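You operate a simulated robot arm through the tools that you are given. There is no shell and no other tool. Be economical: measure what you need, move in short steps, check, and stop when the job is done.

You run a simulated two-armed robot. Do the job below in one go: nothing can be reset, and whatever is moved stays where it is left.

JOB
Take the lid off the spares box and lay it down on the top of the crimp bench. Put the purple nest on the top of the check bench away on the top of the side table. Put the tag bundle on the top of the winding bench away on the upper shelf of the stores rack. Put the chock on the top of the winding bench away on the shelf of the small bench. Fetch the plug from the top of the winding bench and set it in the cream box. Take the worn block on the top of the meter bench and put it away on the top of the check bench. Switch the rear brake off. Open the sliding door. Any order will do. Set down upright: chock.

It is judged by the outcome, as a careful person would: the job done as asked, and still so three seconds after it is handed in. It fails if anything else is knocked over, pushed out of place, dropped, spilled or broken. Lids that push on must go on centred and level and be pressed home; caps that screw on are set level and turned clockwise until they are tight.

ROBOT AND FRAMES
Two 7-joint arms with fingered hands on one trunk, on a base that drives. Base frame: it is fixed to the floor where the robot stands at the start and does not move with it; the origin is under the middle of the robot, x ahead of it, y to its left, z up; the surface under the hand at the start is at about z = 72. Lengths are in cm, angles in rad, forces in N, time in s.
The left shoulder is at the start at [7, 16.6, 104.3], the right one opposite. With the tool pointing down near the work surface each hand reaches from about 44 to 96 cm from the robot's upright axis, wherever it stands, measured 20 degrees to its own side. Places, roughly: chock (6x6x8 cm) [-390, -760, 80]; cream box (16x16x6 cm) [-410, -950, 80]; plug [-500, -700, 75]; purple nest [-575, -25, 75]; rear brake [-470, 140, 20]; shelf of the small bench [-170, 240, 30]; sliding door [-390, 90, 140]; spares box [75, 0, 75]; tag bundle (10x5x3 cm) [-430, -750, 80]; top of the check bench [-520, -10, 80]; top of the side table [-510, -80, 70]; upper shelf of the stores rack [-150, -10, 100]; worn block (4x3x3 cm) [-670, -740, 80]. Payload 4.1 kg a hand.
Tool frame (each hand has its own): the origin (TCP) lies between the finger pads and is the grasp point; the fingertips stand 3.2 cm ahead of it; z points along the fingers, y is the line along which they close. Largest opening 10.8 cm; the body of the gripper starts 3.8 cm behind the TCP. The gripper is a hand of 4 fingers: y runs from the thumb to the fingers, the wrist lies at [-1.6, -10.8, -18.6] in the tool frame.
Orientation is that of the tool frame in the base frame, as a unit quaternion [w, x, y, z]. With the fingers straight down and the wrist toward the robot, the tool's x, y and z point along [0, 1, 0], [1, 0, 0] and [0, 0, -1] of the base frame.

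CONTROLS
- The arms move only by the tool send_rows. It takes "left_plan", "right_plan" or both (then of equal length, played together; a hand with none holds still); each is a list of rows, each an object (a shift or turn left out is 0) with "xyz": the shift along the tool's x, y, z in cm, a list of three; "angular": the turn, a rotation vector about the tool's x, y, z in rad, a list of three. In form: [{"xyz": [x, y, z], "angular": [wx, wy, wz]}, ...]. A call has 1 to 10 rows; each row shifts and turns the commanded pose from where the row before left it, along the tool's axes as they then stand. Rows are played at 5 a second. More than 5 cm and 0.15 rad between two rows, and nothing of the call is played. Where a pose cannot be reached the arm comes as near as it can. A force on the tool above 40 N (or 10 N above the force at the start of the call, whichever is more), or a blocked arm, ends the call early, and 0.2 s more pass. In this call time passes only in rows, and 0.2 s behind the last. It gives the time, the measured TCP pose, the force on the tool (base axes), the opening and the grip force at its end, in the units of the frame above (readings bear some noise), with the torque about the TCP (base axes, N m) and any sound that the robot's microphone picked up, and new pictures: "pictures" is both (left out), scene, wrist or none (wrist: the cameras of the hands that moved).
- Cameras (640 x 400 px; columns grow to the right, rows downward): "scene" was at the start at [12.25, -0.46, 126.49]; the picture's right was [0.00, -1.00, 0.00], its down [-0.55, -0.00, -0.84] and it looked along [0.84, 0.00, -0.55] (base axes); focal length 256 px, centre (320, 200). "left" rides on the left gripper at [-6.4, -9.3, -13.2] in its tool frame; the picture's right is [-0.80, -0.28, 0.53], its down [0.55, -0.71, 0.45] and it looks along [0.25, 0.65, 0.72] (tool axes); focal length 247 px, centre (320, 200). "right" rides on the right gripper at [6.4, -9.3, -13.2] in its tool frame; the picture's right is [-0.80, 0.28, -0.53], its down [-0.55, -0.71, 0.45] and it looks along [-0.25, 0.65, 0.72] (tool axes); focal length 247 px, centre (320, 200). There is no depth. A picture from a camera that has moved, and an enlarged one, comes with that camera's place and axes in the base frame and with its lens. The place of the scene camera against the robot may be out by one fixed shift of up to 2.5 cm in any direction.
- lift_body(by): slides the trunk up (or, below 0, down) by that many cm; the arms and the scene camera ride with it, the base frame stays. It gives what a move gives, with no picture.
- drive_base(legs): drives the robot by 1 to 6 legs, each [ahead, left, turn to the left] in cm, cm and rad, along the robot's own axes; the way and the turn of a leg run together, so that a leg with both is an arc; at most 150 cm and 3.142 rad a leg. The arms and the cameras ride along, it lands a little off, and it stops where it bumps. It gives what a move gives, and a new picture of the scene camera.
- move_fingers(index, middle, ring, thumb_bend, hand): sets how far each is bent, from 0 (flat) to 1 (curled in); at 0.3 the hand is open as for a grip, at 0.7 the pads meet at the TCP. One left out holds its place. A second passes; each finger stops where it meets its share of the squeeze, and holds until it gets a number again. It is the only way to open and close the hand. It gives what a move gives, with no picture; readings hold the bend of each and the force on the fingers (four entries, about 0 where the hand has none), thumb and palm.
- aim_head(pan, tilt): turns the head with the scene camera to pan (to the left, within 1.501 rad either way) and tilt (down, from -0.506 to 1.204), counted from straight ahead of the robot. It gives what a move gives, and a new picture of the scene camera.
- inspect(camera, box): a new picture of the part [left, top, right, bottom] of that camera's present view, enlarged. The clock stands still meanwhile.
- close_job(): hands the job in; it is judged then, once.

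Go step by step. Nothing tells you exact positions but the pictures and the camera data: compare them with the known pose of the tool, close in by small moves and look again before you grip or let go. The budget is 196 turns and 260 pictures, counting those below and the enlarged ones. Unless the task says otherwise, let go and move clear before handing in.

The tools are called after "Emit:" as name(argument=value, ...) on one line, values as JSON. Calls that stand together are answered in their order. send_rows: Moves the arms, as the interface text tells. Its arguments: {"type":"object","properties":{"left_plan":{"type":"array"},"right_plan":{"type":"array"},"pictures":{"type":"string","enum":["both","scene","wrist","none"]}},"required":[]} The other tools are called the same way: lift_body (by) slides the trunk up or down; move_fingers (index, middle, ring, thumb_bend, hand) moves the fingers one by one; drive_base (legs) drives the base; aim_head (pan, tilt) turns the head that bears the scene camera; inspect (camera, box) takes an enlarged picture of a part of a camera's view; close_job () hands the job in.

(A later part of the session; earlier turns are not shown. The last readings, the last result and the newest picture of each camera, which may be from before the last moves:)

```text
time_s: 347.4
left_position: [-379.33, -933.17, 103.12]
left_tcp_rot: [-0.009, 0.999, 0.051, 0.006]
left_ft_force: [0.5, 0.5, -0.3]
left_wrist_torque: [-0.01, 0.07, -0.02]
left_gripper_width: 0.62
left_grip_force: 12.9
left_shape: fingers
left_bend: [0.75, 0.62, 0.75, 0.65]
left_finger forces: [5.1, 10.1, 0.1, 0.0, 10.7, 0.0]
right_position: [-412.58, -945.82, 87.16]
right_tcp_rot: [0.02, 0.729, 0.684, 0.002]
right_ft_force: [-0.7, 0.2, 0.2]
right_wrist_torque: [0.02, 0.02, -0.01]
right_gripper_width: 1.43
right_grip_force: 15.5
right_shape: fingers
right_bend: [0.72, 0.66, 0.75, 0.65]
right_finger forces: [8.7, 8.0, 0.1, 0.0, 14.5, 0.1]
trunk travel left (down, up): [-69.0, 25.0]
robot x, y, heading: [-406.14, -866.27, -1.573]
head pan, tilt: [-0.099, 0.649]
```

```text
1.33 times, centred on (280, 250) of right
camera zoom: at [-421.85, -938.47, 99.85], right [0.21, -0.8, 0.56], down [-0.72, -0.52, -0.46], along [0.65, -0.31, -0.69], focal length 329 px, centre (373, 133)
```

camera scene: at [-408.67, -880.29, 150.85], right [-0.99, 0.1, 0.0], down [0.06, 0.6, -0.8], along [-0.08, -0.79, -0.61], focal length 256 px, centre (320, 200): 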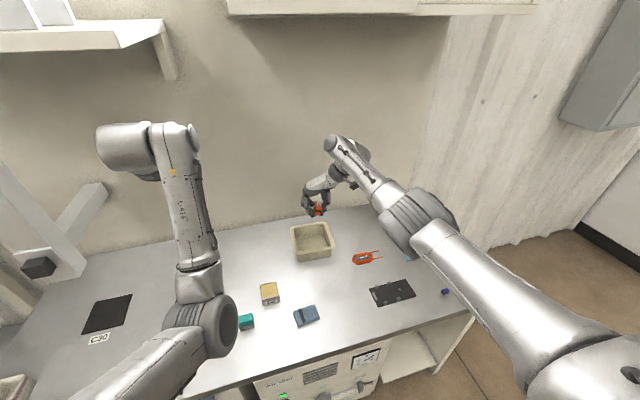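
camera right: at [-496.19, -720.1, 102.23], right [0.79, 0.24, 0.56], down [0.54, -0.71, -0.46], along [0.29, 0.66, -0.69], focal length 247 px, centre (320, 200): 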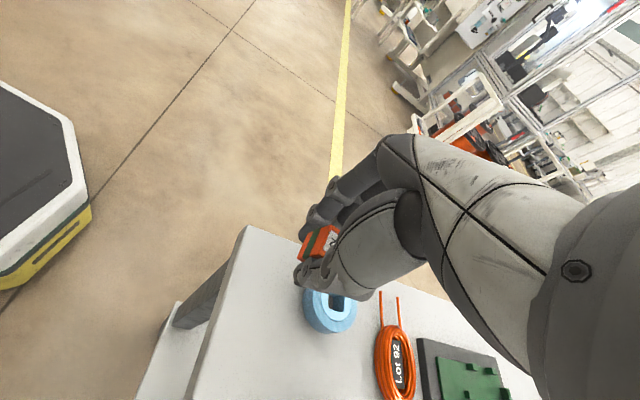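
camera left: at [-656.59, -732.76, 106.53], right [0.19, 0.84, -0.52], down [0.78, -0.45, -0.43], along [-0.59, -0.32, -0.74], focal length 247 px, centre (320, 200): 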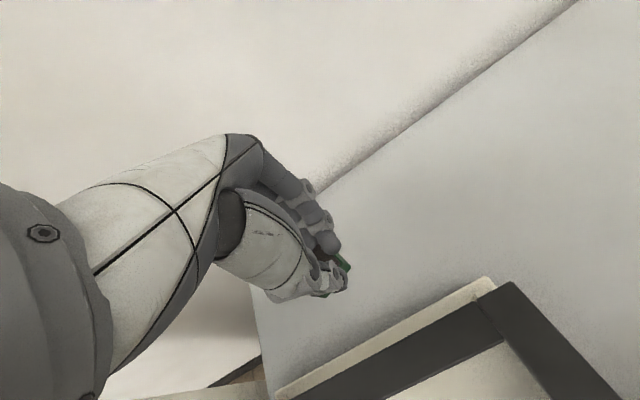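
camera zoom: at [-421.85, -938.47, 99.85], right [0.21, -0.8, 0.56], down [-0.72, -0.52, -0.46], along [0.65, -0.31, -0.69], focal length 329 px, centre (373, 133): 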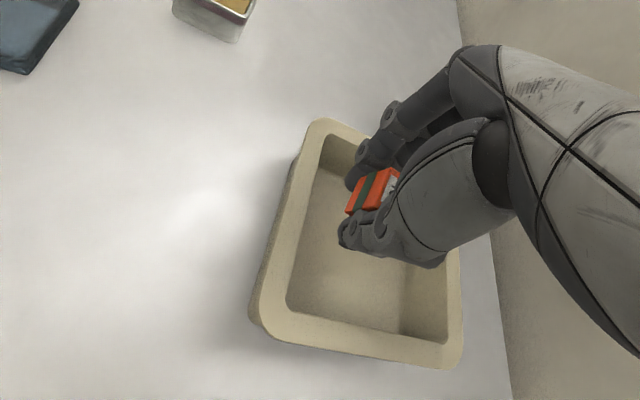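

Box centre is nearer (-411.6, -949.5) with rim ≈79. Shift and lower into the box until contact.

Emit:
send_rows(right_plan=[{"xyz": [-3, 0.7, 0.5]}, {"xyz": [0, 0, 2.5]}, {"xyz": [0, 0, 2]}, {"xyz": [0, 0, 1.5]}, {"xyz": [0, 0, 0.8]}, {"xyz": [0, 0, 0.7]}, {"xyz": [0, 0, 0.7]}, {"xyz": [0, 0, 0.7]}], pictures="wrist")

```text
time_s: 348.4
left_position: [-379.47, -933.16, 103.11]
left_tcp_rot: [-0.008, 0.999, 0.05, 0.006]
left_ft_force: [0.3, -0.8, -0.1]
left_wrist_torque: [0.04, 0.02, 0.01]
left_gripper_width: 0.63
left_grip_force: 13.0
left_shape: fingers
left_bend: [0.75, 0.62, 0.75, 0.65]
left_finger forces: [5.0, 10.1, 0.1, 0.0, 10.7, 0.0]
right_position: [-412.12, -944.99, 82.97]
right_tcp_rot: [0.028, 0.73, 0.683, 0.0]
right_ft_force: [2.3, 3.3, 16.6]
right_wrist_torque: [0.31, -0.13, 0.03]
right_gripper_width: 1.4
right_grip_force: 26.2
right_shape: fingers
right_bend: [0.74, 0.72, 0.75, 0.68]
right_finger forces: [26.8, 8.4, 0.0, 0.0, 17.8, 0.0]
right hand out of reach, approached as far as the arm can: row 1, 2, 4
trunk travel left (down, up): [-69.0, 25.0]
robot x, y, heading: [-406.06, -865.76, -1.571]
head pan, tilt: [-0.099, 0.649]
stopped in row 4 (right hand): the force on the tool passed its limit at 63 N (the readings are from after the stop); the commanded pose is now the measured one
camera right: at [-421.59, -937.53, 95.61], right [0.21, -0.79, 0.57], down [-0.72, -0.52, -0.45], along [0.66, -0.32, -0.68], focal length 247 px, centre (320, 200)
```

right: 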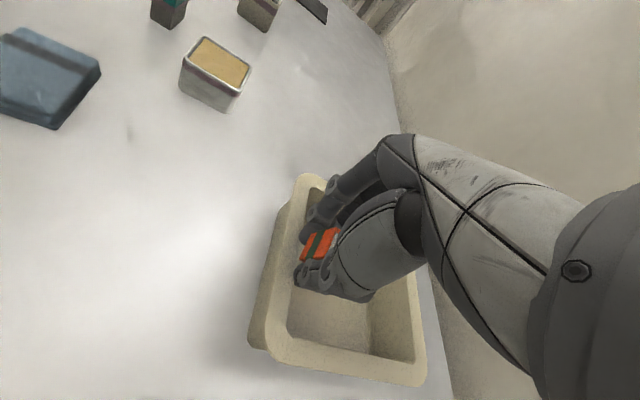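

The plug touched the near rim; the arm can't reach further. Lift it and drive 6 cm closer.

Emit:
send_rows(right_plan=[{"xyz": [0, 0, -2]}, {"xyz": [0, 0, -2]}], pictures="none")

Emit:
drive_base(legs=[[6, 0, 0]])

Emit:
inspect(camera="right", box=[120, 100, 440, 400])

```text
time_s: 349.0
left_position: [-379.47, -933.16, 103.06]
left_tcp_rot: [-0.008, 0.999, 0.052, 0.006]
left_ft_force: [0.5, 0.0, -0.9]
left_wrist_torque: [0.01, 0.01, -0.01]
left_gripper_width: 0.6
left_grip_force: 13.0
left_shape: fingers
left_bend: [0.75, 0.62, 0.75, 0.65]
left_finger forces: [4.8, 10.1, 0.0, 0.1, 10.7, 0.0]
right_position: [-412.3, -944.84, 86.9]
right_tcp_rot: [0.026, 0.729, 0.684, -0.002]
right_ft_force: [-0.1, -0.2, -0.8]
right_wrist_torque: [-0.01, -0.01, 0.03]
right_gripper_width: 1.35
right_grip_force: 16.1
right_shape: fingers
right_bend: [0.74, 0.72, 0.75, 0.68]
right_finger forces: [9.0, 8.8, 0.1, 0.0, 14.3, 0.0]
trunk travel left (down, up): [-69.0, 25.0]
robot x, y, heading: [-406.23, -865.73, -1.569]
head pan, tilt: [-0.099, 0.649]
```

```text
time_s: 350.0
left_position: [-379.6, -939.33, 102.94]
left_tcp_rot: [-0.009, 0.999, 0.051, 0.006]
left_ft_force: [-0.3, -0.4, -0.8]
left_wrist_torque: [0.0, 0.03, 0.0]
left_gripper_width: 0.56
left_grip_force: 13.0
left_shape: fingers
left_bend: [0.75, 0.62, 0.75, 0.65]
left_finger forces: [4.9, 10.1, 0.0, 0.0, 10.8, 0.1]
right_position: [-412.48, -950.98, 86.85]
right_tcp_rot: [0.025, 0.73, 0.684, -0.001]
right_ft_force: [0.2, -0.2, -0.3]
right_wrist_torque: [0.05, -0.05, 0.03]
right_gripper_width: 1.37
right_grip_force: 16.0
right_shape: fingers
right_bend: [0.74, 0.72, 0.75, 0.68]
right_finger forces: [9.0, 8.7, 0.1, 0.0, 14.1, 0.1]
trunk travel left (down, up): [-69.0, 25.0]
robot x, y, heading: [-406.1, -872.0, -1.569]
head pan, tilt: [-0.099, 0.649]
camera scene: at [-408.7, -886.42, 139.85], right [-0.99, 0.1, 0.0], down [0.06, 0.6, -0.8], along [-0.08, -0.79, -0.61], focal length 256 px, centre (320, 200)
```

scene: 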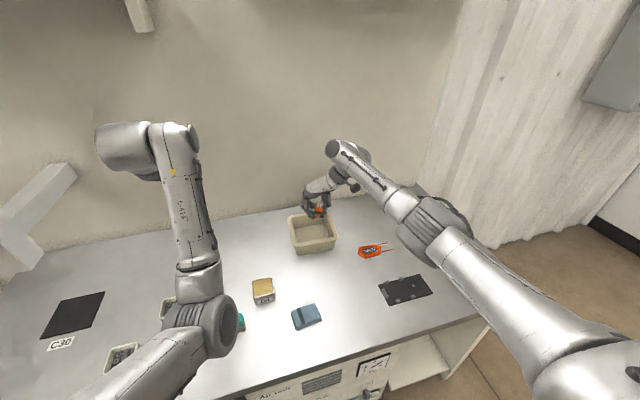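

```text
1.33 times, centred on (280, 250) of right
camera zoom: at [-421.76, -943.56, 99.44], right [0.21, -0.79, 0.57], down [-0.73, -0.52, -0.45], along [0.65, -0.32, -0.69], focal length 329 px, centre (373, 133)
```

zoom: 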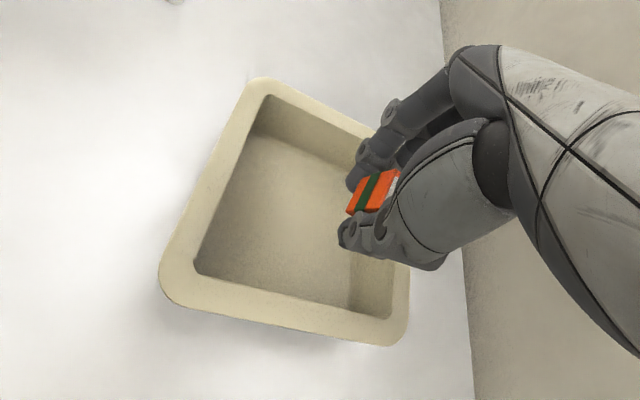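

Now slightly past centre: move back 2 cm and lower into the box.

Emit:
send_rows(right_plan=[{"xyz": [2, 0, 0]}, {"xyz": [0, 0, 2]}, {"xyz": [0, 0, 2]}, {"xyz": [0, 0, 1.5]}, {"xyz": [0, 0, 1]}, {"xyz": [0, 0, 0.8]}, {"xyz": [0, 0, 0.8]}, {"xyz": [0, 0, 0.8]}], pictures="wrist")

```text
time_s: 351.8
left_position: [-379.48, -939.16, 103.31]
left_tcp_rot: [-0.008, 0.999, 0.051, 0.006]
left_ft_force: [0.1, -0.3, -0.6]
left_wrist_torque: [-0.01, 0.04, -0.02]
left_gripper_width: 0.61
left_grip_force: 12.6
left_shape: fingers
left_bend: [0.75, 0.62, 0.75, 0.65]
left_finger forces: [4.9, 10.1, 0.1, 0.0, 10.8, 0.1]
right_position: [-411.99, -949.33, 78.17]
right_tcp_rot: [0.028, 0.73, 0.683, -0.003]
right_ft_force: [0.3, -1.5, 7.2]
right_wrist_torque: [-0.05, 0.2, 0.06]
right_gripper_width: 1.39
right_grip_force: 19.9
right_shape: fingers
right_bend: [0.74, 0.72, 0.75, 0.68]
right_finger forces: [9.0, 8.6, 0.0, 0.0, 21.4, 0.0]
trunk travel left (down, up): [-69.0, 25.0]
robot x, y, heading: [-405.87, -872.09, -1.573]
head pan, tilt: [-0.099, 0.649]
camera right: at [-421.34, -941.88, 90.63], right [0.21, -0.79, 0.57], down [-0.73, -0.52, -0.45], along [0.65, -0.32, -0.68], focal length 247 px, centre (320, 200)
```

right: 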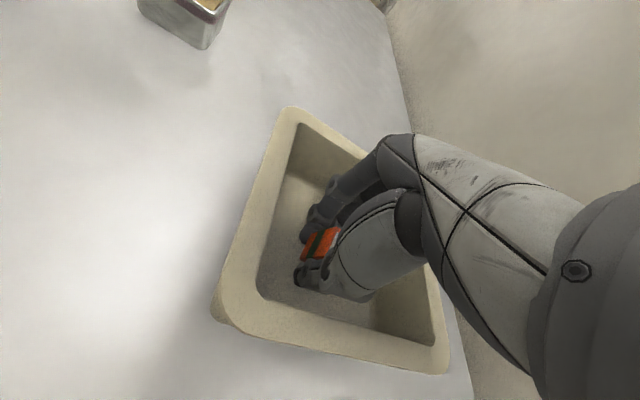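

Contact with the box floor (7 N). Open slightly and withdraw upward.

Emit:
move_fingers(hand="right", index=0.52, middle=0.52, ring=0.52, thumb_bend=0.55)

Emit:
send_rows(right_plan=[{"xyz": [0, 0, -1.5]}, {"xyz": [0, 0, -3]}, {"xyz": [0, 0, -4]}, {"xyz": [0, 0, -4]}, {"xyz": [0, 0, -4]}, {"xyz": [0, 0, -4]}], pictures="wrist")

```text
time_s: 352.8
left_position: [-379.48, -939.17, 103.11]
left_tcp_rot: [-0.008, 0.999, 0.051, 0.005]
left_ft_force: [0.5, 0.3, -1.8]
left_wrist_torque: [0.0, 0.04, 0.04]
left_gripper_width: 0.63
left_grip_force: 12.5
left_shape: fingers
left_bend: [0.75, 0.62, 0.75, 0.65]
left_finger forces: [4.9, 10.1, 0.0, 0.0, 10.8, 0.0]
right_position: [-411.81, -949.39, 78.02]
right_tcp_rot: [0.028, 0.73, 0.683, -0.002]
right_ft_force: [4.3, -5.5, 19.9]
right_wrist_torque: [-0.15, 0.26, 0.11]
right_gripper_width: 3.68
right_grip_force: 10.0
right_shape: fingers
right_bend: [0.52, 0.52, 0.52, 0.61]
right_finger forces: [0.1, 0.1, 0.0, 0.1, 19.7, 0.0]
trunk travel left (down, up): [-69.0, 25.0]
robot x, y, heading: [-405.87, -872.1, -1.577]
head pan, tilt: [-0.099, 0.649]
```

```text
time_s: 354.2
left_position: [-379.49, -939.16, 103.09]
left_tcp_rot: [-0.008, 0.999, 0.051, 0.005]
left_ft_force: [0.7, 0.2, -0.1]
left_wrist_torque: [-0.05, 0.0, -0.01]
left_gripper_width: 0.6
left_grip_force: 12.9
left_shape: fingers
left_bend: [0.75, 0.62, 0.75, 0.65]
left_finger forces: [4.8, 10.0, 0.0, 0.0, 10.7, 0.0]
right_position: [-412.75, -948.73, 98.48]
right_tcp_rot: [0.025, 0.73, 0.683, -0.002]
right_ft_force: [-0.6, 0.4, -1.1]
right_wrist_torque: [-0.01, 0.01, -0.02]
right_gripper_width: 4.57
right_grip_force: 0.1
right_shape: fingers
right_bend: [0.52, 0.52, 0.52, 0.55]
right_finger forces: [0.1, 0.1, 0.0, 0.0, 0.1, 0.1]
trunk travel left (down, up): [-69.0, 25.0]
robot x, y, heading: [-406.01, -871.87, -1.573]
head pan, tilt: [-0.099, 0.649]
camera right: at [-422.07, -941.19, 111.06], right [0.21, -0.79, 0.57], down [-0.73, -0.52, -0.45], along [0.65, -0.32, -0.69], focal length 247 px, centre (320, 200)
```

right: 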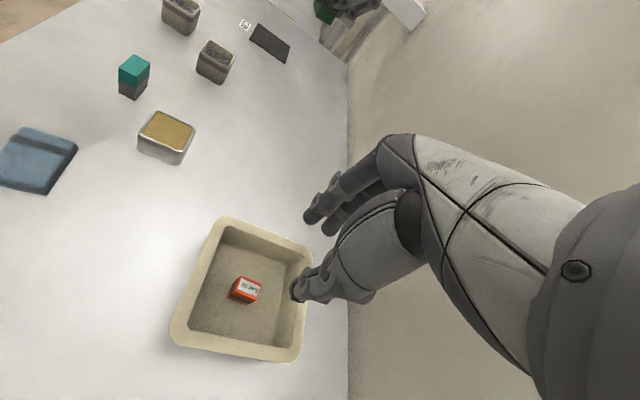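

The plug lies in the cream box. Next the chock on the winding bench: back off, raise, turn around through −x, and face +y.

Emit:
lift_body(by=15)

Emit:
drive_base(legs=[[-38, 0, 0], [0, 0, -1.56], [0, 0, -1.56]])

Emit:
aim_head(pan=0.0, tilt=0.75)

```text
time_s: 355.9
left_position: [-379.49, -939.4, 118.08]
left_tcp_rot: [-0.008, 0.999, 0.051, 0.006]
left_ft_force: [0.1, -0.1, -0.6]
left_wrist_torque: [-0.02, 0.0, 0.01]
left_gripper_width: 0.59
left_grip_force: 12.6
left_shape: fingers
left_bend: [0.75, 0.62, 0.75, 0.65]
left_finger forces: [4.9, 10.2, 0.1, 0.1, 10.7, 0.0]
right_position: [-412.73, -948.7, 113.43]
right_tcp_rot: [0.025, 0.729, 0.684, -0.001]
right_ft_force: [0.3, 0.1, 0.4]
right_wrist_torque: [0.01, -0.03, -0.01]
right_gripper_width: 4.58
right_grip_force: 0.2
right_shape: fingers
right_bend: [0.52, 0.52, 0.52, 0.55]
right_finger forces: [0.0, 0.0, 0.0, 0.0, 0.0, 0.1]
trunk travel left (down, up): [-84.0, 10.0]
robot x, y, heading: [-405.61, -872.33, -1.578]
head pan, tilt: [-0.099, 0.649]
```

```text
time_s: 365.9
left_position: [-434.73, -768.04, 117.99]
left_tcp_rot: [-0.006, -0.067, 0.998, -0.008]
left_ft_force: [-0.6, 0.8, -0.1]
left_wrist_torque: [-0.03, -0.01, -0.02]
left_gripper_width: 0.53
left_grip_force: 13.1
left_shape: fingers
left_bend: [0.75, 0.62, 0.75, 0.66]
left_finger forces: [5.5, 9.6, 0.1, 0.0, 9.9, 0.0]
right_position: [-401.83, -757.55, 113.42]
right_tcp_rot: [0.001, -0.695, 0.719, 0.025]
right_ft_force: [0.0, 0.4, 0.3]
right_wrist_torque: [0.02, -0.02, -0.01]
right_gripper_width: 4.58
right_grip_force: 0.0
right_shape: fingers
right_bend: [0.52, 0.52, 0.52, 0.55]
right_finger forces: [0.1, 0.0, 0.0, 0.1, 0.1, 0.0]
trunk travel left (down, up): [-84.0, 10.0]
robot x, y, heading: [-405.79, -834.15, 1.602]
head pan, tilt: [-0.099, 0.649]
camera scene: at [-407.19, -821.02, 154.85], right [1.0, -0.07, 0.0], down [-0.04, -0.6, -0.8], along [0.06, 0.79, -0.6], focal length 256 px, centre (320, 200)
```

scene: 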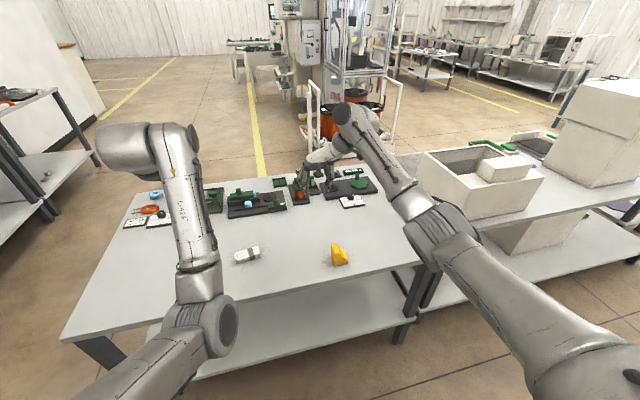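

```text
time_s: 366.6
left_position: [-434.51, -768.0, 118.13]
left_tcp_rot: [-0.006, -0.068, 0.998, -0.008]
left_ft_force: [0.0, -0.8, -0.4]
left_wrist_torque: [0.03, 0.0, 0.0]
left_gripper_width: 0.47
left_grip_force: 12.5
left_shape: fingers
left_bend: [0.75, 0.62, 0.75, 0.66]
left_finger forces: [5.5, 9.7, 0.0, 0.0, 9.9, 0.0]
right_position: [-401.89, -757.55, 113.44]
right_tcp_rot: [0.0, -0.695, 0.718, 0.025]
right_ft_force: [0.4, -0.2, -0.4]
right_wrist_torque: [0.0, -0.02, -0.03]
right_gripper_width: 4.56
right_grip_force: 0.1
right_shape: fingers
right_bend: [0.52, 0.52, 0.52, 0.55]
right_finger forces: [0.1, 0.1, 0.0, 0.0, 0.1, 0.0]
trunk travel left (down, up): [-84.0, 10.0]
robot x, y, heading: [-406.14, -833.82, 1.604]
head pan, tilt: [0.0, 0.75]
camera scene: at [-408.01, -821.4, 154.0], right [1.0, 0.03, 0.0], down [0.02, -0.68, -0.73], along [-0.02, 0.73, -0.68], focal length 256 px, centre (320, 200)
```

scene: 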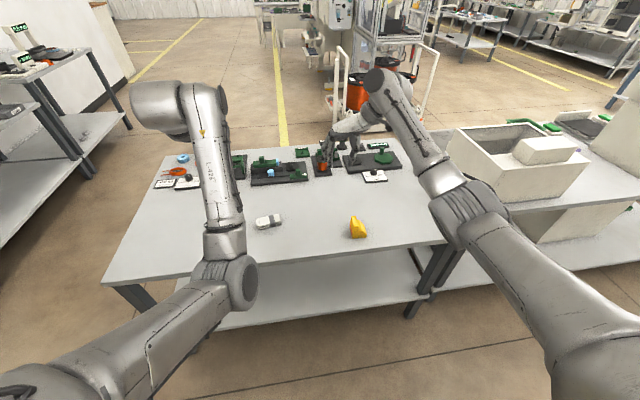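

Chock at about (-396, -757), almost below the right hand. View it with the right wrist camera.

Emit:
inspect(camera="right", box=[100, 60, 500, 400])

```text
1.18 times, centred on (300, 230) of right
camera zoom: at [-392.34, -764.79, 126.01], right [-0.24, 0.79, 0.57], down [0.71, 0.54, -0.45], along [-0.67, 0.3, -0.68], focal length 291 px, centre (344, 165)
```

zoom: 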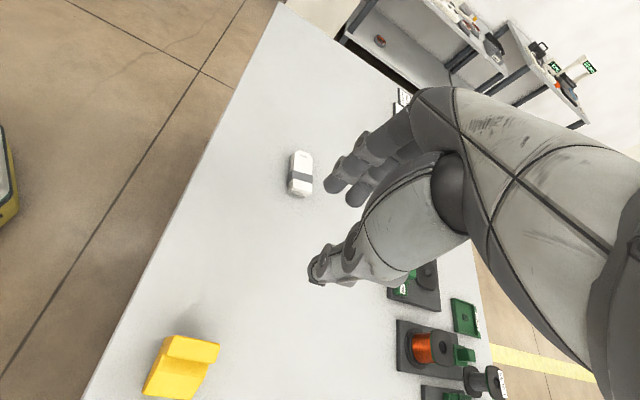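

Chock at about (-394.5, -757.4), top ≈86. Open the hand and move above it.

Emit:
move_fingers(hand="right", index=0.37, middle=0.37, ring=0.37, thumb_bend=0.37)

Emit:
send_rows(right_plan=[{"xyz": [0, -3.6, 3]}, {"xyz": [-0.2, -3.7, 3]}, {"xyz": [0, 0, 4]}, {"xyz": [0, 0, 4]}, {"xyz": [0, 0, 3]}], pictures="wrist")

```text
time_s: 367.6
left_position: [-434.71, -768.05, 118.15]
left_tcp_rot: [-0.006, -0.067, 0.998, -0.008]
left_ft_force: [0.3, -0.1, -0.9]
left_wrist_torque: [-0.04, 0.01, 0.02]
left_gripper_width: 0.5
left_grip_force: 13.0
left_shape: fingers
left_bend: [0.75, 0.62, 0.75, 0.66]
left_finger forces: [5.5, 9.7, 0.0, 0.1, 9.8, 0.1]
right_position: [-401.78, -757.49, 113.32]
right_tcp_rot: [0.001, -0.695, 0.719, 0.025]
right_ft_force: [-0.2, 0.4, -0.7]
right_wrist_torque: [0.01, -0.02, -0.03]
right_gripper_width: 8.98
right_grip_force: 0.1
right_shape: fingers
right_bend: [0.37, 0.37, 0.37, 0.37]
right_finger forces: [0.1, 0.0, 0.0, 0.0, 0.1, 0.0]
trunk travel left (down, up): [-84.0, 10.0]
robot x, y, heading: [-405.79, -834.05, 1.601]
head pan, tilt: [0.0, 0.75]
```

```text
time_s: 368.8
left_position: [-434.53, -767.89, 118.1]
left_tcp_rot: [-0.006, -0.067, 0.998, -0.009]
left_ft_force: [0.4, 0.3, -1.0]
left_wrist_torque: [-0.08, 0.02, -0.02]
left_gripper_width: 0.48
left_grip_force: 12.5
left_shape: fingers
left_bend: [0.75, 0.62, 0.75, 0.66]
left_finger forces: [5.4, 9.7, 0.0, 0.0, 9.9, 0.0]
right_position: [-395.11, -756.78, 96.47]
right_tcp_rot: [0.001, -0.694, 0.719, 0.025]
right_ft_force: [-0.2, -0.1, 0.5]
right_wrist_torque: [0.03, 0.03, 0.03]
right_gripper_width: 9.0
right_grip_force: 0.1
right_shape: fingers
right_bend: [0.37, 0.37, 0.37, 0.37]
right_finger forces: [0.1, 0.0, 0.0, 0.1, 0.1, 0.0]
trunk travel left (down, up): [-84.0, 10.0]
robot x, y, heading: [-406.09, -834.18, 1.607]
head pan, tilt: [0.0, 0.75]
camera right: at [-385.76, -764.07, 108.91], right [-0.24, 0.79, 0.57], down [0.71, 0.54, -0.45], along [-0.66, 0.3, -0.69], focal length 247 px, centre (320, 200)
```

right: 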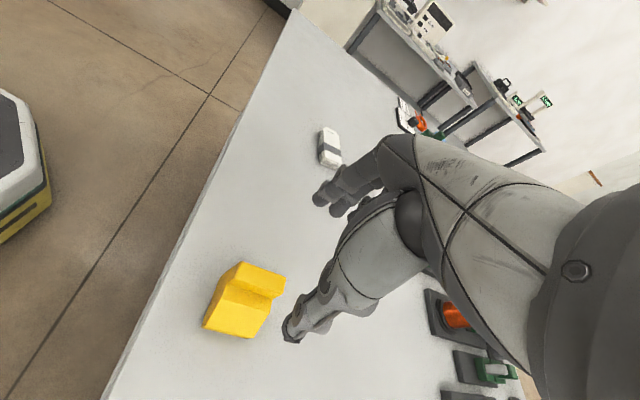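

The chock is a wedge sloping toward +x, with parallel sides along y; I must close along y. I'll yaw the hand back by 90° and re-centre.

Emit:
send_rows(right_plan=[{"angular": [0, 0, 0.149]}, {"angular": [0, 0, 0.149]}, {"angular": [0, 0, 0.149]}, {"angular": [0, 0, 0.149]}, {"angular": [0, 0, 0.149]}, {"angular": [0, 0, 0.149]}, {"angular": [0, 0, 0.149]}, {"angular": [0, 0, 0.149]}, {"angular": [0, 0, 0.149]}, {"angular": [0, 0, 0.149]}], pictures="wrist")

```text
time_s: 371.0
left_position: [-434.75, -768.06, 118.13]
left_tcp_rot: [-0.006, -0.067, 0.998, -0.008]
left_ft_force: [-0.2, 1.3, -0.5]
left_wrist_torque: [-0.01, -0.05, 0.01]
left_gripper_width: 0.49
left_grip_force: 12.8
left_shape: fingers
left_bend: [0.75, 0.62, 0.75, 0.66]
left_finger forces: [5.4, 9.7, 0.0, 0.1, 9.8, 0.0]
right_position: [-395.13, -756.92, 96.24]
right_tcp_rot: [-0.016, -0.022, 0.999, 0.02]
right_ft_force: [-0.4, 0.7, -0.1]
right_wrist_torque: [-0.01, -0.01, 0.02]
right_gripper_width: 9.02
right_grip_force: 0.1
right_shape: fingers
right_bend: [0.37, 0.37, 0.37, 0.37]
right_finger forces: [0.1, 0.0, 0.1, 0.0, 0.0, 0.0]
trunk travel left (down, up): [-84.0, 10.0]
robot x, y, heading: [-406.14, -834.21, 1.599]
head pan, tilt: [0.0, 0.75]
camera right: at [-400.72, -767.01, 109.21], right [0.8, 0.3, 0.52], down [0.56, -0.66, -0.49], along [0.2, 0.69, -0.7], focal length 247 px, centre (320, 200)
```

right: 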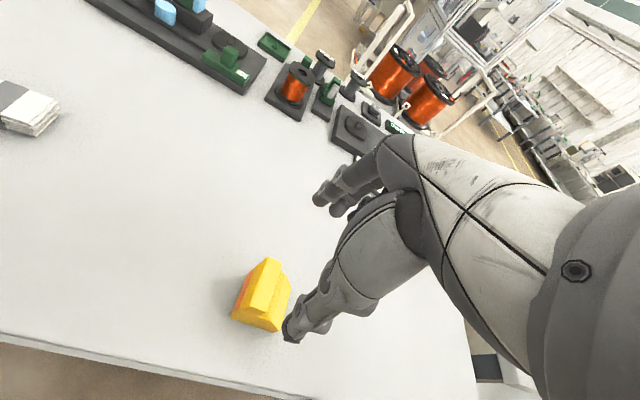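

Now correctly oriented and centred. Descend around the chock.

Emit:
send_rows(right_plan=[{"xyz": [0.3, 0.5, 4]}, {"xyz": [0, 0, 4]}, {"xyz": [0, 0, 3]}, {"xyz": [0, 0, 1.5]}, {"xyz": [0, 0, 1]}, {"xyz": [0, 0, 0.8]}], pictures="wrist")

```text
time_s: 372.4
left_position: [-434.71, -768.54, 118.24]
left_tcp_rot: [-0.006, -0.067, 0.998, -0.007]
left_ft_force: [-0.1, -0.5, -0.9]
left_wrist_torque: [-0.01, -0.03, 0.01]
left_gripper_width: 0.5
left_grip_force: 12.7
left_shape: fingers
left_bend: [0.75, 0.62, 0.75, 0.66]
left_finger forces: [5.4, 9.8, 0.1, 0.0, 9.9, 0.0]
right_position: [-396.09, -756.04, 82.3]
right_tcp_rot: [-0.017, -0.024, 0.999, 0.024]
right_ft_force: [1.8, -1.6, 17.7]
right_wrist_torque: [-0.61, -0.01, 0.1]
right_gripper_width: 9.18
right_grip_force: 6.5
right_shape: fingers
right_bend: [0.37, 0.37, 0.37, 0.37]
right_finger forces: [0.0, 0.1, 0.0, 0.0, 11.9, 0.0]
trunk travel left (down, up): [-84.0, 10.0]
robot x, y, heading: [-405.91, -834.52, 1.6]
head pan, tilt: [0.0, 0.75]
camera right: at [-401.6, -766.25, 95.26], right [0.8, 0.3, 0.52], down [0.57, -0.66, -0.5], along [0.19, 0.69, -0.69], focal length 247 px, centre (320, 200)
```

right: 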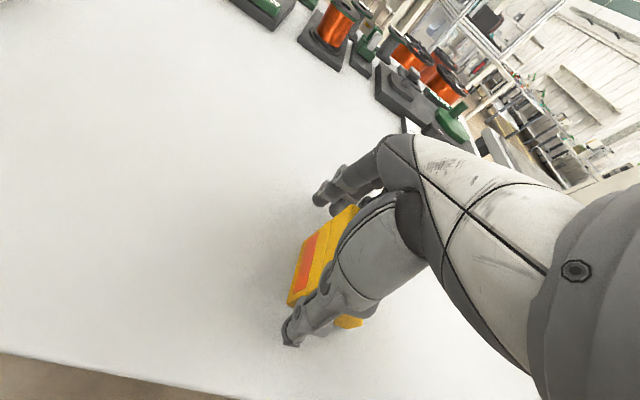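

Tips at bench level; ease up and close on the chock, then lift.

Emit:
send_rows(right_plan=[{"xyz": [0, 0, -0.8]}], pictures="none")

Emit:
move_fingers(hand="right", index=0.7, middle=0.7, ring=0.7, thumb_bend=0.7)

Emit:
send_rows(right_plan=[{"xyz": [0, 0, -1]}, {"xyz": [0, 0, -2]}, {"xyz": [0, 0, -4]}, {"xyz": [0, 0, -4]}, {"xyz": [0, 0, -4]}], pictures="wrist")

```text
time_s: 372.8
left_position: [-434.72, -768.03, 118.0]
left_tcp_rot: [-0.005, -0.068, 0.998, -0.009]
left_ft_force: [-1.1, 0.2, -0.5]
left_wrist_torque: [0.01, -0.05, 0.01]
left_gripper_width: 0.48
left_grip_force: 12.0
left_shape: fingers
left_bend: [0.75, 0.62, 0.75, 0.66]
left_finger forces: [5.4, 9.7, 0.0, 0.0, 9.9, 0.0]
right_position: [-395.89, -755.88, 82.55]
right_tcp_rot: [-0.016, -0.024, 0.999, 0.018]
right_ft_force: [-1.2, -1.5, 1.1]
right_wrist_torque: [0.01, -0.03, -0.05]
right_gripper_width: 9.15
right_grip_force: 1.2
right_shape: fingers
right_bend: [0.37, 0.37, 0.37, 0.37]
right_finger forces: [0.0, 0.1, 0.0, 0.1, 2.9, 0.1]
trunk travel left (down, up): [-84.0, 10.0]
robot x, y, heading: [-405.8, -834.64, 1.604]
head pan, tilt: [0.0, 0.75]
```

```text
time_s: 373.8
left_position: [-434.59, -768.06, 118.15]
left_tcp_rot: [-0.006, -0.067, 0.998, -0.008]
left_ft_force: [0.0, 0.1, -1.4]
left_wrist_torque: [0.01, -0.01, -0.03]
left_gripper_width: 0.48
left_grip_force: 12.5
left_shape: fingers
left_bend: [0.75, 0.62, 0.75, 0.66]
left_finger forces: [5.5, 9.6, 0.0, 0.0, 9.9, 0.1]
right_position: [-395.9, -755.76, 82.56]
right_tcp_rot: [-0.017, -0.023, 0.999, 0.02]
right_ft_force: [-0.5, 1.3, -0.4]
right_wrist_torque: [0.09, -0.05, 0.03]
right_gripper_width: 3.37
right_grip_force: 16.3
right_shape: fingers
right_bend: [0.69, 0.56, 0.56, 0.52]
right_finger forces: [2.5, 7.1, 7.0, 0.0, 15.8, 0.0]
trunk travel left (down, up): [-84.0, 10.0]
robot x, y, heading: [-405.78, -834.5, 1.602]
head pan, tilt: [0.0, 0.75]
```

```text
time_s: 375.0
left_position: [-434.68, -768.05, 118.04]
left_tcp_rot: [-0.006, -0.067, 0.998, -0.009]
left_ft_force: [0.1, 0.3, -1.3]
left_wrist_torque: [0.01, -0.03, 0.02]
left_gripper_width: 0.49
left_grip_force: 12.4
left_shape: fingers
left_bend: [0.75, 0.62, 0.75, 0.66]
left_finger forces: [5.3, 9.6, 0.0, 0.0, 10.0, 0.1]
right_position: [-395.26, -756.5, 97.69]
right_tcp_rot: [-0.017, -0.023, 0.999, 0.018]
right_ft_force: [-0.2, -0.2, -4.4]
right_wrist_torque: [0.03, 0.08, -0.02]
right_gripper_width: 3.21
right_grip_force: 14.8
right_shape: fingers
right_bend: [0.69, 0.56, 0.56, 0.53]
right_finger forces: [0.8, 6.9, 7.1, 0.1, 14.7, 0.0]
trunk travel left (down, up): [-84.0, 10.0]
robot x, y, heading: [-405.92, -834.41, 1.601]
head pan, tilt: [0.0, 0.75]
camera right: at [-400.84, -766.66, 110.68], right [0.8, 0.3, 0.52], down [0.57, -0.66, -0.49], along [0.19, 0.69, -0.7], focal length 247 px, centre (320, 200)
```

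right: 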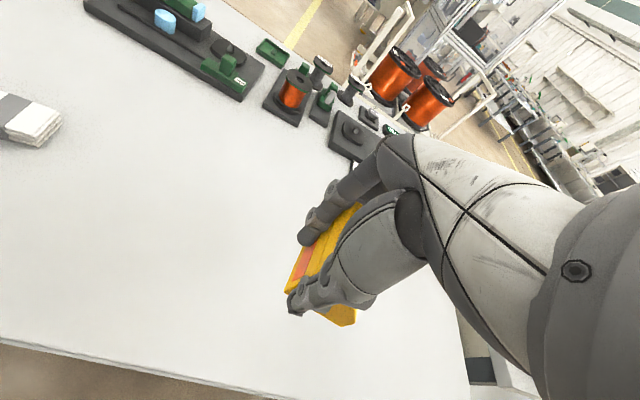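

The chock is firmly held. Now drive up the aisle toward the check bench with both items.

Emit:
send_rows(right_plan=[{"xyz": [0, 0, -4]}, {"xyz": [0, 0, -4]}, {"xyz": [0, -3, -2]}], pictures="none")

Emit:
drive_base(legs=[[0, 0, -0.03], [0, 148, 0], [145, 0, 0], [145, 0, 0], [145, 0, 0], [145, 0, 0]])

```text
time_s: 375.8
left_position: [-434.7, -768.12, 118.1]
left_tcp_rot: [-0.005, -0.067, 0.998, -0.007]
left_ft_force: [0.5, -0.6, -0.5]
left_wrist_torque: [-0.04, -0.03, -0.03]
left_gripper_width: 0.5
left_grip_force: 13.0
left_shape: fingers
left_bend: [0.75, 0.62, 0.75, 0.66]
left_finger forces: [5.4, 9.7, 0.0, 0.1, 9.9, 0.1]
right_position: [-394.69, -759.99, 107.68]
right_tcp_rot: [-0.017, -0.022, 0.999, 0.02]
right_ft_force: [-0.4, 0.2, -3.7]
right_wrist_torque: [0.04, 0.09, 0.0]
right_gripper_width: 3.19
right_grip_force: 14.6
right_shape: fingers
right_bend: [0.69, 0.56, 0.56, 0.53]
right_finger forces: [0.8, 6.9, 7.1, 0.0, 14.5, 0.0]
trunk travel left (down, up): [-84.0, 10.0]
robot x, y, heading: [-405.93, -834.48, 1.6]
head pan, tilt: [0.0, 0.75]
```

```text
time_s: 410.9
left_position: [-586.88, -185.22, 117.96]
left_tcp_rot: [-0.006, -0.055, 0.998, -0.008]
left_ft_force: [-0.3, -0.5, -0.4]
left_wrist_torque: [-0.01, -0.01, -0.04]
left_gripper_width: 0.47
left_grip_force: 11.9
left_shape: fingers
left_bend: [0.75, 0.62, 0.75, 0.66]
left_finger forces: [5.2, 9.7, 0.0, 0.0, 10.0, 0.0]
right_position: [-546.66, -178.05, 107.57]
right_tcp_rot: [-0.017, -0.012, 1.0, 0.02]
right_ft_force: [0.2, 0.4, -3.3]
right_wrist_torque: [0.0, 0.08, -0.02]
right_gripper_width: 3.18
right_grip_force: 13.9
right_shape: fingers
right_bend: [0.69, 0.56, 0.56, 0.53]
right_finger forces: [0.6, 6.8, 6.8, 0.0, 14.2, 0.0]
trunk travel left (down, up): [-84.0, 10.0]
robot x, y, heading: [-559.8, -251.94, 1.575]
head pan, tilt: [0.0, 0.75]
camera scene: at [-561.31, -239.27, 153.99], right [1.0, 0.01, 0.0], down [0.0, -0.68, -0.73], along [0.0, 0.73, -0.68], focal length 256 px, centre (320, 200)
```

scene: 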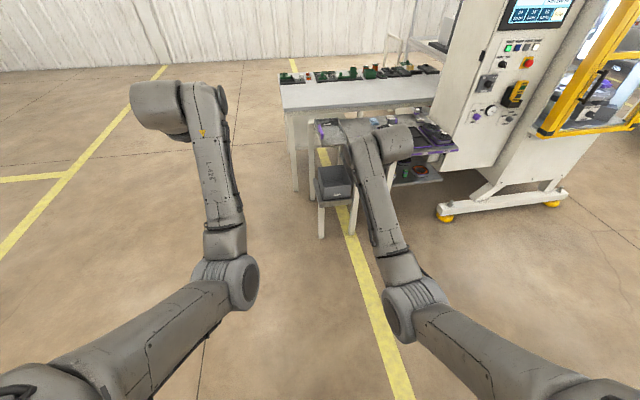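

Continue to the check bench's −x end and turn to face it.

Emit:
drive_base(legs=[[0, 97, 0], [100, 0, 0], [102, 0, 0], [0, 0, -1.575]])

Emit:
inspect(camera="left", box=[0, 0, 640, 400])

```text
time_s: 429.3
left_position: [-585.32, -28.19, 117.93]
left_tcp_rot: [-0.009, 0.683, 0.73, 0.0]
left_ft_force: [-0.1, -0.2, -0.7]
left_wrist_torque: [0.01, -0.01, -0.01]
left_gripper_width: 0.46
left_grip_force: 11.7
left_shape: fingers
left_bend: [0.75, 0.62, 0.75, 0.66]
left_finger forces: [5.5, 9.9, 0.1, 0.0, 9.6, 0.0]
right_position: [-579.88, -68.51, 107.6]
right_tcp_rot: [0.002, 0.714, 0.699, 0.026]
right_ft_force: [0.3, 0.3, -3.5]
right_wrist_torque: [0.09, 0.01, 0.0]
right_gripper_width: 3.09
right_grip_force: 14.1
right_shape: fingers
right_bend: [0.7, 0.56, 0.56, 0.53]
right_finger forces: [0.5, 6.6, 6.7, 0.1, 13.3, 0.0]
trunk travel left (down, up): [-84.0, 10.0]
robot x, y, heading: [-653.12, -51.94, -0.038]
head pan, tilt: [0.0, 0.75]
camera scene: at [-641.66, -53.27, 153.99], right [-0.04, -1.0, 0.0], down [-0.68, 0.03, -0.73], along [0.73, -0.03, -0.68], focal length 256 px, centre (320, 200)
```

scene: 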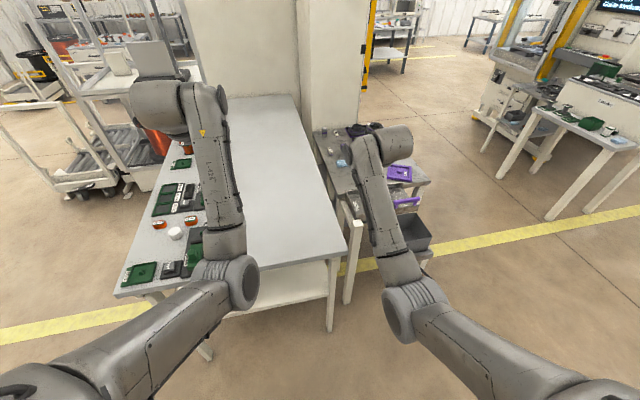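

```text
1.00 times, centred on (320, 200) of left (not enlarged: the box is as wide or as high as the picture)
camera zoom: at [-593.89, -35.29, 131.28], right [-0.24, -0.81, -0.54], down [-0.75, 0.51, -0.43], along [0.62, 0.3, -0.73], focal length 247 px, centre (320, 200)
```

zoom: 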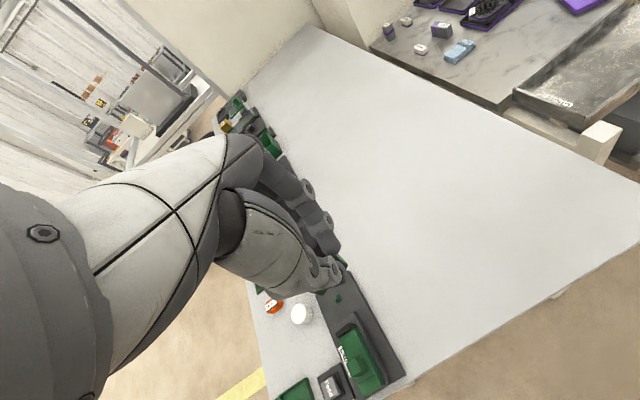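

Free bench area ahead-right of the left hand. Lower the trunk a bit, carry the block to about (-576, -40) and come down.

Emit:
lift_body(by=-17)

Emit:
send_rows(left_plan=[{"xyz": [-3.2, 2.1, 0]}, {"xyz": [-3.2, 2.1, 0]}, {"xyz": [-3.1, 2.1, 0]}, {"xyz": [-3.1, 2.2, 0]}, {"xyz": [0, 0, 4]}, {"xyz": [0, 0, 4]}, {"xyz": [0, 0, 4]}], pictures="wrist")

```text
time_s: 431.3
left_position: [-585.38, -28.15, 101.09]
left_tcp_rot: [-0.01, 0.683, 0.73, -0.002]
left_ft_force: [-0.2, 1.0, 0.1]
left_wrist_torque: [0.02, -0.02, -0.02]
left_gripper_width: 0.42
left_grip_force: 12.6
left_shape: fingers
left_bend: [0.75, 0.62, 0.75, 0.66]
left_finger forces: [5.7, 10.0, 0.0, 0.0, 9.5, 0.1]
right_position: [-579.9, -68.43, 90.53]
right_tcp_rot: [0.003, 0.713, 0.7, 0.026]
right_ft_force: [-0.3, -0.5, -3.6]
right_wrist_torque: [0.08, 0.01, 0.0]
right_gripper_width: 3.06
right_grip_force: 13.9
right_shape: fingers
right_bend: [0.7, 0.56, 0.56, 0.53]
right_finger forces: [0.5, 6.6, 6.7, 0.0, 13.4, 0.1]
trunk travel left (down, up): [-67.0, 27.0]
robot x, y, heading: [-653.2, -52.16, -0.036]
head pan, tilt: [0.0, 0.75]
```

```text
time_s: 432.9
left_position: [-576.19, -39.92, 88.62]
left_tcp_rot: [-0.01, 0.683, 0.73, -0.001]
left_ft_force: [0.0, -0.5, -0.6]
left_wrist_torque: [-0.03, 0.0, -0.04]
left_gripper_width: 0.44
left_grip_force: 12.1
left_shape: fingers
left_bend: [0.75, 0.62, 0.75, 0.66]
left_finger forces: [5.1, 9.9, 0.0, 0.0, 9.7, 0.0]
right_position: [-579.79, -68.51, 90.54]
right_tcp_rot: [0.003, 0.714, 0.699, 0.025]
right_ft_force: [-0.2, -0.4, -4.3]
right_wrist_torque: [0.05, 0.03, 0.01]
right_gripper_width: 3.05
right_grip_force: 12.9
right_shape: fingers
right_bend: [0.7, 0.56, 0.56, 0.53]
right_finger forces: [0.4, 6.6, 6.7, 0.0, 13.4, 0.0]
trunk travel left (down, up): [-67.0, 27.0]
robot x, y, heading: [-653.82, -52.35, -0.037]
head pan, tilt: [0.0, 0.75]
camera left: at [-584.7, -47.16, 101.95], right [-0.24, -0.81, -0.54], down [-0.75, 0.51, -0.43], along [0.62, 0.3, -0.73], focal length 247 px, centre (320, 200)
```

left: 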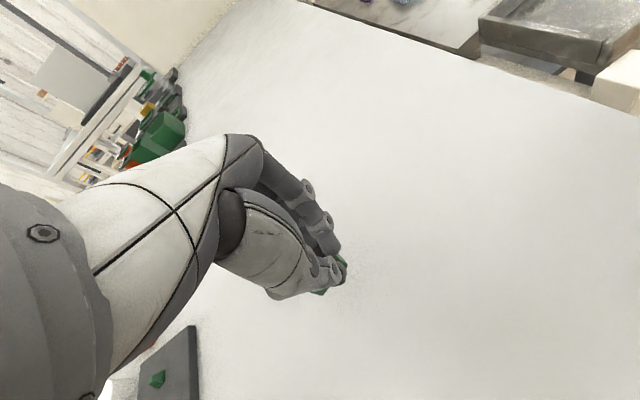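

Clear spot. Lower to contact.

Emit:
send_rows(left_plan=[{"xyz": [0, 0, 1.5]}, {"xyz": [0, 0, 1]}, {"xyz": [0, 0, 0.7]}, {"xyz": [0, 0, 0.7]}, {"xyz": [0, 0, 0.7]}, {"xyz": [0, 0, 0.7]}, {"xyz": [0, 0, 0.7]}], pictures="none")

```text
time_s: 434.5
left_position: [-576.43, -40.09, 83.4]
left_tcp_rot: [-0.007, 0.684, 0.729, 0.004]
left_ft_force: [5.4, -2.7, 37.5]
left_wrist_torque: [0.39, 0.17, -0.08]
left_gripper_width: 0.09
left_grip_force: 26.5
left_shape: fingers
left_bend: [0.75, 0.6, 0.78, 0.68]
left_finger forces: [4.4, 14.6, 13.3, 0.0, 22.0, 0.0]
right_position: [-580.23, -68.62, 90.83]
right_tcp_rot: [0.004, 0.714, 0.699, 0.028]
right_ft_force: [0.4, -0.1, -4.1]
right_wrist_torque: [0.07, 0.0, -0.04]
right_gripper_width: 3.06
right_grip_force: 13.5
right_shape: fingers
right_bend: [0.7, 0.56, 0.56, 0.53]
right_finger forces: [0.4, 6.6, 6.7, 0.0, 13.4, 0.0]
trunk travel left (down, up): [-67.0, 27.0]
robot x, y, heading: [-653.53, -52.23, -0.038]
head pan, tilt: [0.0, 0.75]
```

The block is on the bench. Ease, open and lift away.

Emit:
send_rows(left_plan=[{"xyz": [0, 0, -0.9]}], pictures="none")

Emit:
move_fingers(hand="left", index=0.45, middle=0.45, ring=0.45, thumb_bend=0.45)

Emit:
send_rows(left_plan=[{"xyz": [0, 0, -2]}, {"xyz": [0, 0, -4]}, {"xyz": [0, 0, -4]}, {"xyz": [0, 0, -4]}, {"xyz": [0, 0, -4]}], right_plan=[{"xyz": [0, 0, -2]}, {"xyz": [0, 0, -4]}, {"xyz": [0, 0, -4]}, {"xyz": [0, 0, -4]}, {"xyz": [0, 0, -2]}], pictures="none")

Emit:
inspect(camera="left", box=[160, 100, 560, 400])

```text
time_s: 434.9
left_position: [-576.44, -39.91, 83.58]
left_tcp_rot: [-0.011, 0.683, 0.73, -0.003]
left_ft_force: [0.6, -3.7, 11.1]
left_wrist_torque: [0.21, 0.01, -0.04]
left_gripper_width: 0.13
left_grip_force: 18.3
left_shape: fingers
left_bend: [0.75, 0.6, 0.78, 0.68]
left_finger forces: [4.1, 12.0, 8.3, 0.0, 12.2, 0.0]
right_position: [-580.0, -68.55, 90.6]
right_tcp_rot: [0.003, 0.714, 0.699, 0.026]
right_ft_force: [-0.3, -0.5, -4.7]
right_wrist_torque: [0.05, -0.03, -0.01]
right_gripper_width: 3.08
right_grip_force: 13.8
right_shape: fingers
right_bend: [0.7, 0.56, 0.56, 0.53]
right_finger forces: [0.3, 6.5, 6.7, 0.0, 13.4, 0.1]
trunk travel left (down, up): [-67.0, 27.0]
robot x, y, heading: [-653.65, -52.53, -0.038]
head pan, tilt: [0.0, 0.75]
```

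```text
time_s: 435.9
left_position: [-576.38, -39.79, 83.8]
left_tcp_rot: [-0.009, 0.683, 0.73, -0.001]
left_ft_force: [-1.6, 2.6, 9.8]
left_wrist_torque: [0.22, -0.11, 0.05]
left_gripper_width: 6.88
left_grip_force: 4.4
left_shape: fingers
left_bend: [0.45, 0.46, 0.82, 0.45]
left_finger forces: [0.1, 1.5, 7.5, 0.0, 0.0, 0.0]
right_position: [-580.01, -68.41, 90.58]
right_tcp_rot: [0.003, 0.714, 0.7, 0.026]
right_ft_force: [-0.9, 0.0, -4.2]
right_wrist_torque: [0.1, -0.05, 0.02]
right_gripper_width: 3.08
right_grip_force: 13.9
right_shape: fingers
right_bend: [0.7, 0.56, 0.56, 0.53]
right_finger forces: [0.4, 6.6, 6.6, 0.0, 13.5, 0.1]
trunk travel left (down, up): [-67.0, 27.0]
robot x, y, heading: [-653.5, -52.31, -0.035]
head pan, tilt: [0.0, 0.75]
```

```text
time_s: 437.1
left_position: [-576.26, -40.28, 101.73]
left_tcp_rot: [-0.011, 0.683, 0.73, -0.001]
left_ft_force: [0.0, 0.2, 0.6]
left_wrist_torque: [0.0, -0.05, 0.01]
left_gripper_width: 6.85
left_grip_force: 0.1
left_shape: fingers
left_bend: [0.45, 0.45, 0.45, 0.45]
left_finger forces: [0.2, 0.1, 0.1, 0.0, 0.0, 0.0]
right_position: [-580.57, -69.19, 106.59]
right_tcp_rot: [0.002, 0.714, 0.7, 0.026]
right_ft_force: [-0.2, -0.8, -3.6]
right_wrist_torque: [0.07, -0.02, -0.01]
right_gripper_width: 3.06
right_grip_force: 13.6
right_shape: fingers
right_bend: [0.7, 0.56, 0.56, 0.53]
right_finger forces: [0.4, 6.6, 6.6, 0.1, 13.3, 0.0]
trunk travel left (down, up): [-67.0, 27.0]
robot x, y, heading: [-653.57, -52.08, -0.038]
head pan, tilt: [0.0, 0.75]
```

```text
1.33 times, centred on (360, 250) of left
camera zoom: at [-584.85, -47.53, 114.99], right [-0.24, -0.81, -0.54], down [-0.75, 0.51, -0.43], along [0.62, 0.3, -0.73], focal length 329 px, centre (267, 133)
```

zoom: 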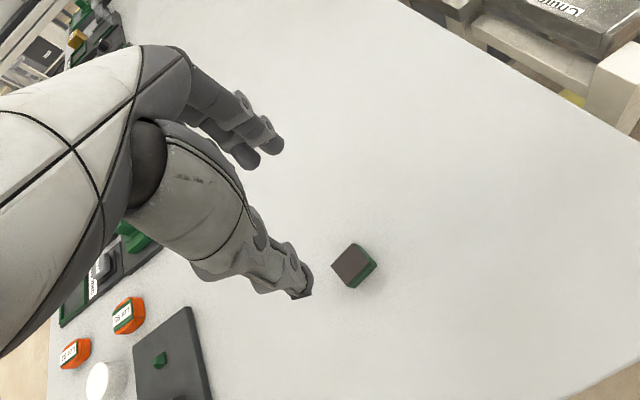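

The worn block stands on the check bench. I notice similar orange labelled items here; compare with the plug I moved.

Emit:
inspect(camera="left", box=[190, 310, 290, 390])

```text
5.00 times, centred on (240, 350) of left
camera zoom: at [-584.85, -47.53, 114.99], right [-0.24, -0.81, -0.54], down [-0.75, 0.51, -0.43], along [0.62, 0.3, -0.73], focal length 1235 px, centre (720, -550)
```

zoom: 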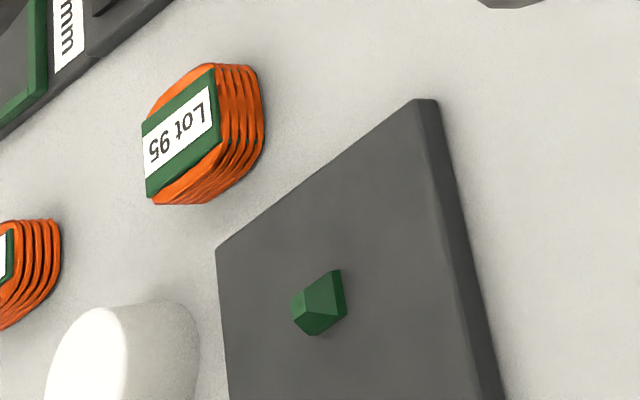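

Different items, so the plug choice stands. Next the sliding door: I'll drive around via the +y side, then back along facing −x.

Emit:
drive_base(legs=[[-20, 0, 0.038], [0, 150, 0], [0, 150, 0], [0, 14, 0], [0, 0, 1.57], [0, 0, 1.57]])

Emit:
drive_base(legs=[[-145, 0, 0], [-145, 0, 0], [-80, 0, 0]])

```text
time_s: 461.2
left_position: [-751.67, 249.92, 101.73]
left_tcp_rot: [-0.001, 0.728, -0.685, 0.011]
left_ft_force: [0.6, 0.0, -0.6]
left_wrist_torque: [-0.01, 0.02, -0.04]
left_gripper_width: 6.89
left_grip_force: 0.1
left_shape: fingers
left_bend: [0.45, 0.45, 0.45, 0.45]
left_finger forces: [0.0, 0.0, 0.0, 0.0, 0.0, 0.0]
right_position: [-747.18, 278.52, 106.63]
right_tcp_rot: [-0.026, -0.697, 0.717, 0.002]
right_ft_force: [0.0, -0.3, -4.7]
right_wrist_torque: [-0.09, 0.05, 0.0]
right_gripper_width: 2.97
right_grip_force: 12.4
right_shape: fingers
right_bend: [0.7, 0.57, 0.57, 0.54]
right_finger forces: [0.5, 6.3, 6.3, 0.0, 12.6, 0.0]
trunk travel left (down, up): [-67.0, 27.0]
robot x, y, heading: [-674.41, 261.61, 3.096]
head pan, tilt: [0.0, 0.75]
camera scene: at [-689.46, 261.54, 136.99], right [0.04, 1.0, 0.0], down [0.68, -0.03, -0.73], along [-0.73, 0.03, -0.68], focal length 256 px, centre (320, 200)
```

scene: 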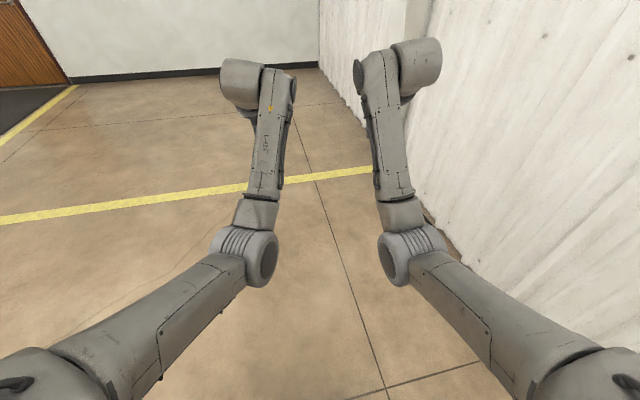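

```text
time_s: 479.1
left_position: [-381.49, 229.49, 101.68]
left_tcp_rot: [-0.002, 0.714, -0.7, 0.009]
left_ft_force: [0.2, 0.4, -0.5]
left_wrist_torque: [0.0, 0.0, 0.01]
left_gripper_width: 6.87
left_grip_force: 0.0
left_shape: fingers
left_bend: [0.45, 0.45, 0.45, 0.45]
left_finger forces: [0.0, 0.1, 0.0, 0.0, 0.0, 0.1]
right_position: [-375.9, 257.87, 106.47]
right_tcp_rot: [-0.026, -0.682, 0.731, 0.004]
right_ft_force: [-0.6, 0.3, -4.5]
right_wrist_torque: [-0.1, 0.04, 0.0]
right_gripper_width: 2.99
right_grip_force: 12.4
right_shape: fingers
right_bend: [0.7, 0.57, 0.57, 0.54]
right_finger forces: [0.4, 6.4, 6.2, 0.0, 12.5, 0.0]
trunk travel left (down, up): [-67.0, 27.0]
robot x, y, heading: [-304.01, 238.05, 3.057]
head pan, tilt: [0.0, 0.75]
camera scene: at [-318.9, 238.41, 136.99], right [0.09, 1.0, 0.0], down [0.68, -0.06, -0.73], along [-0.73, 0.06, -0.68], focal length 256 px, centre (320, 200)
```

scene: 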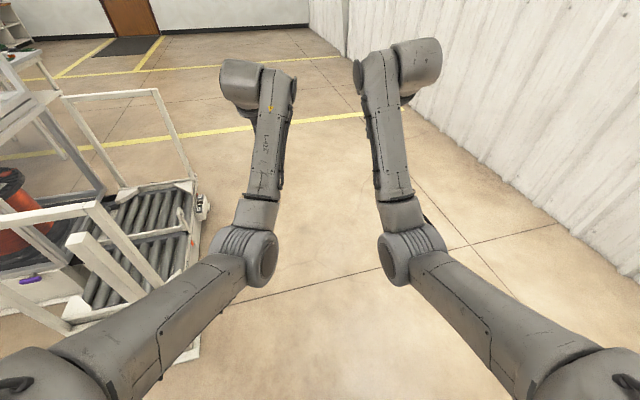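

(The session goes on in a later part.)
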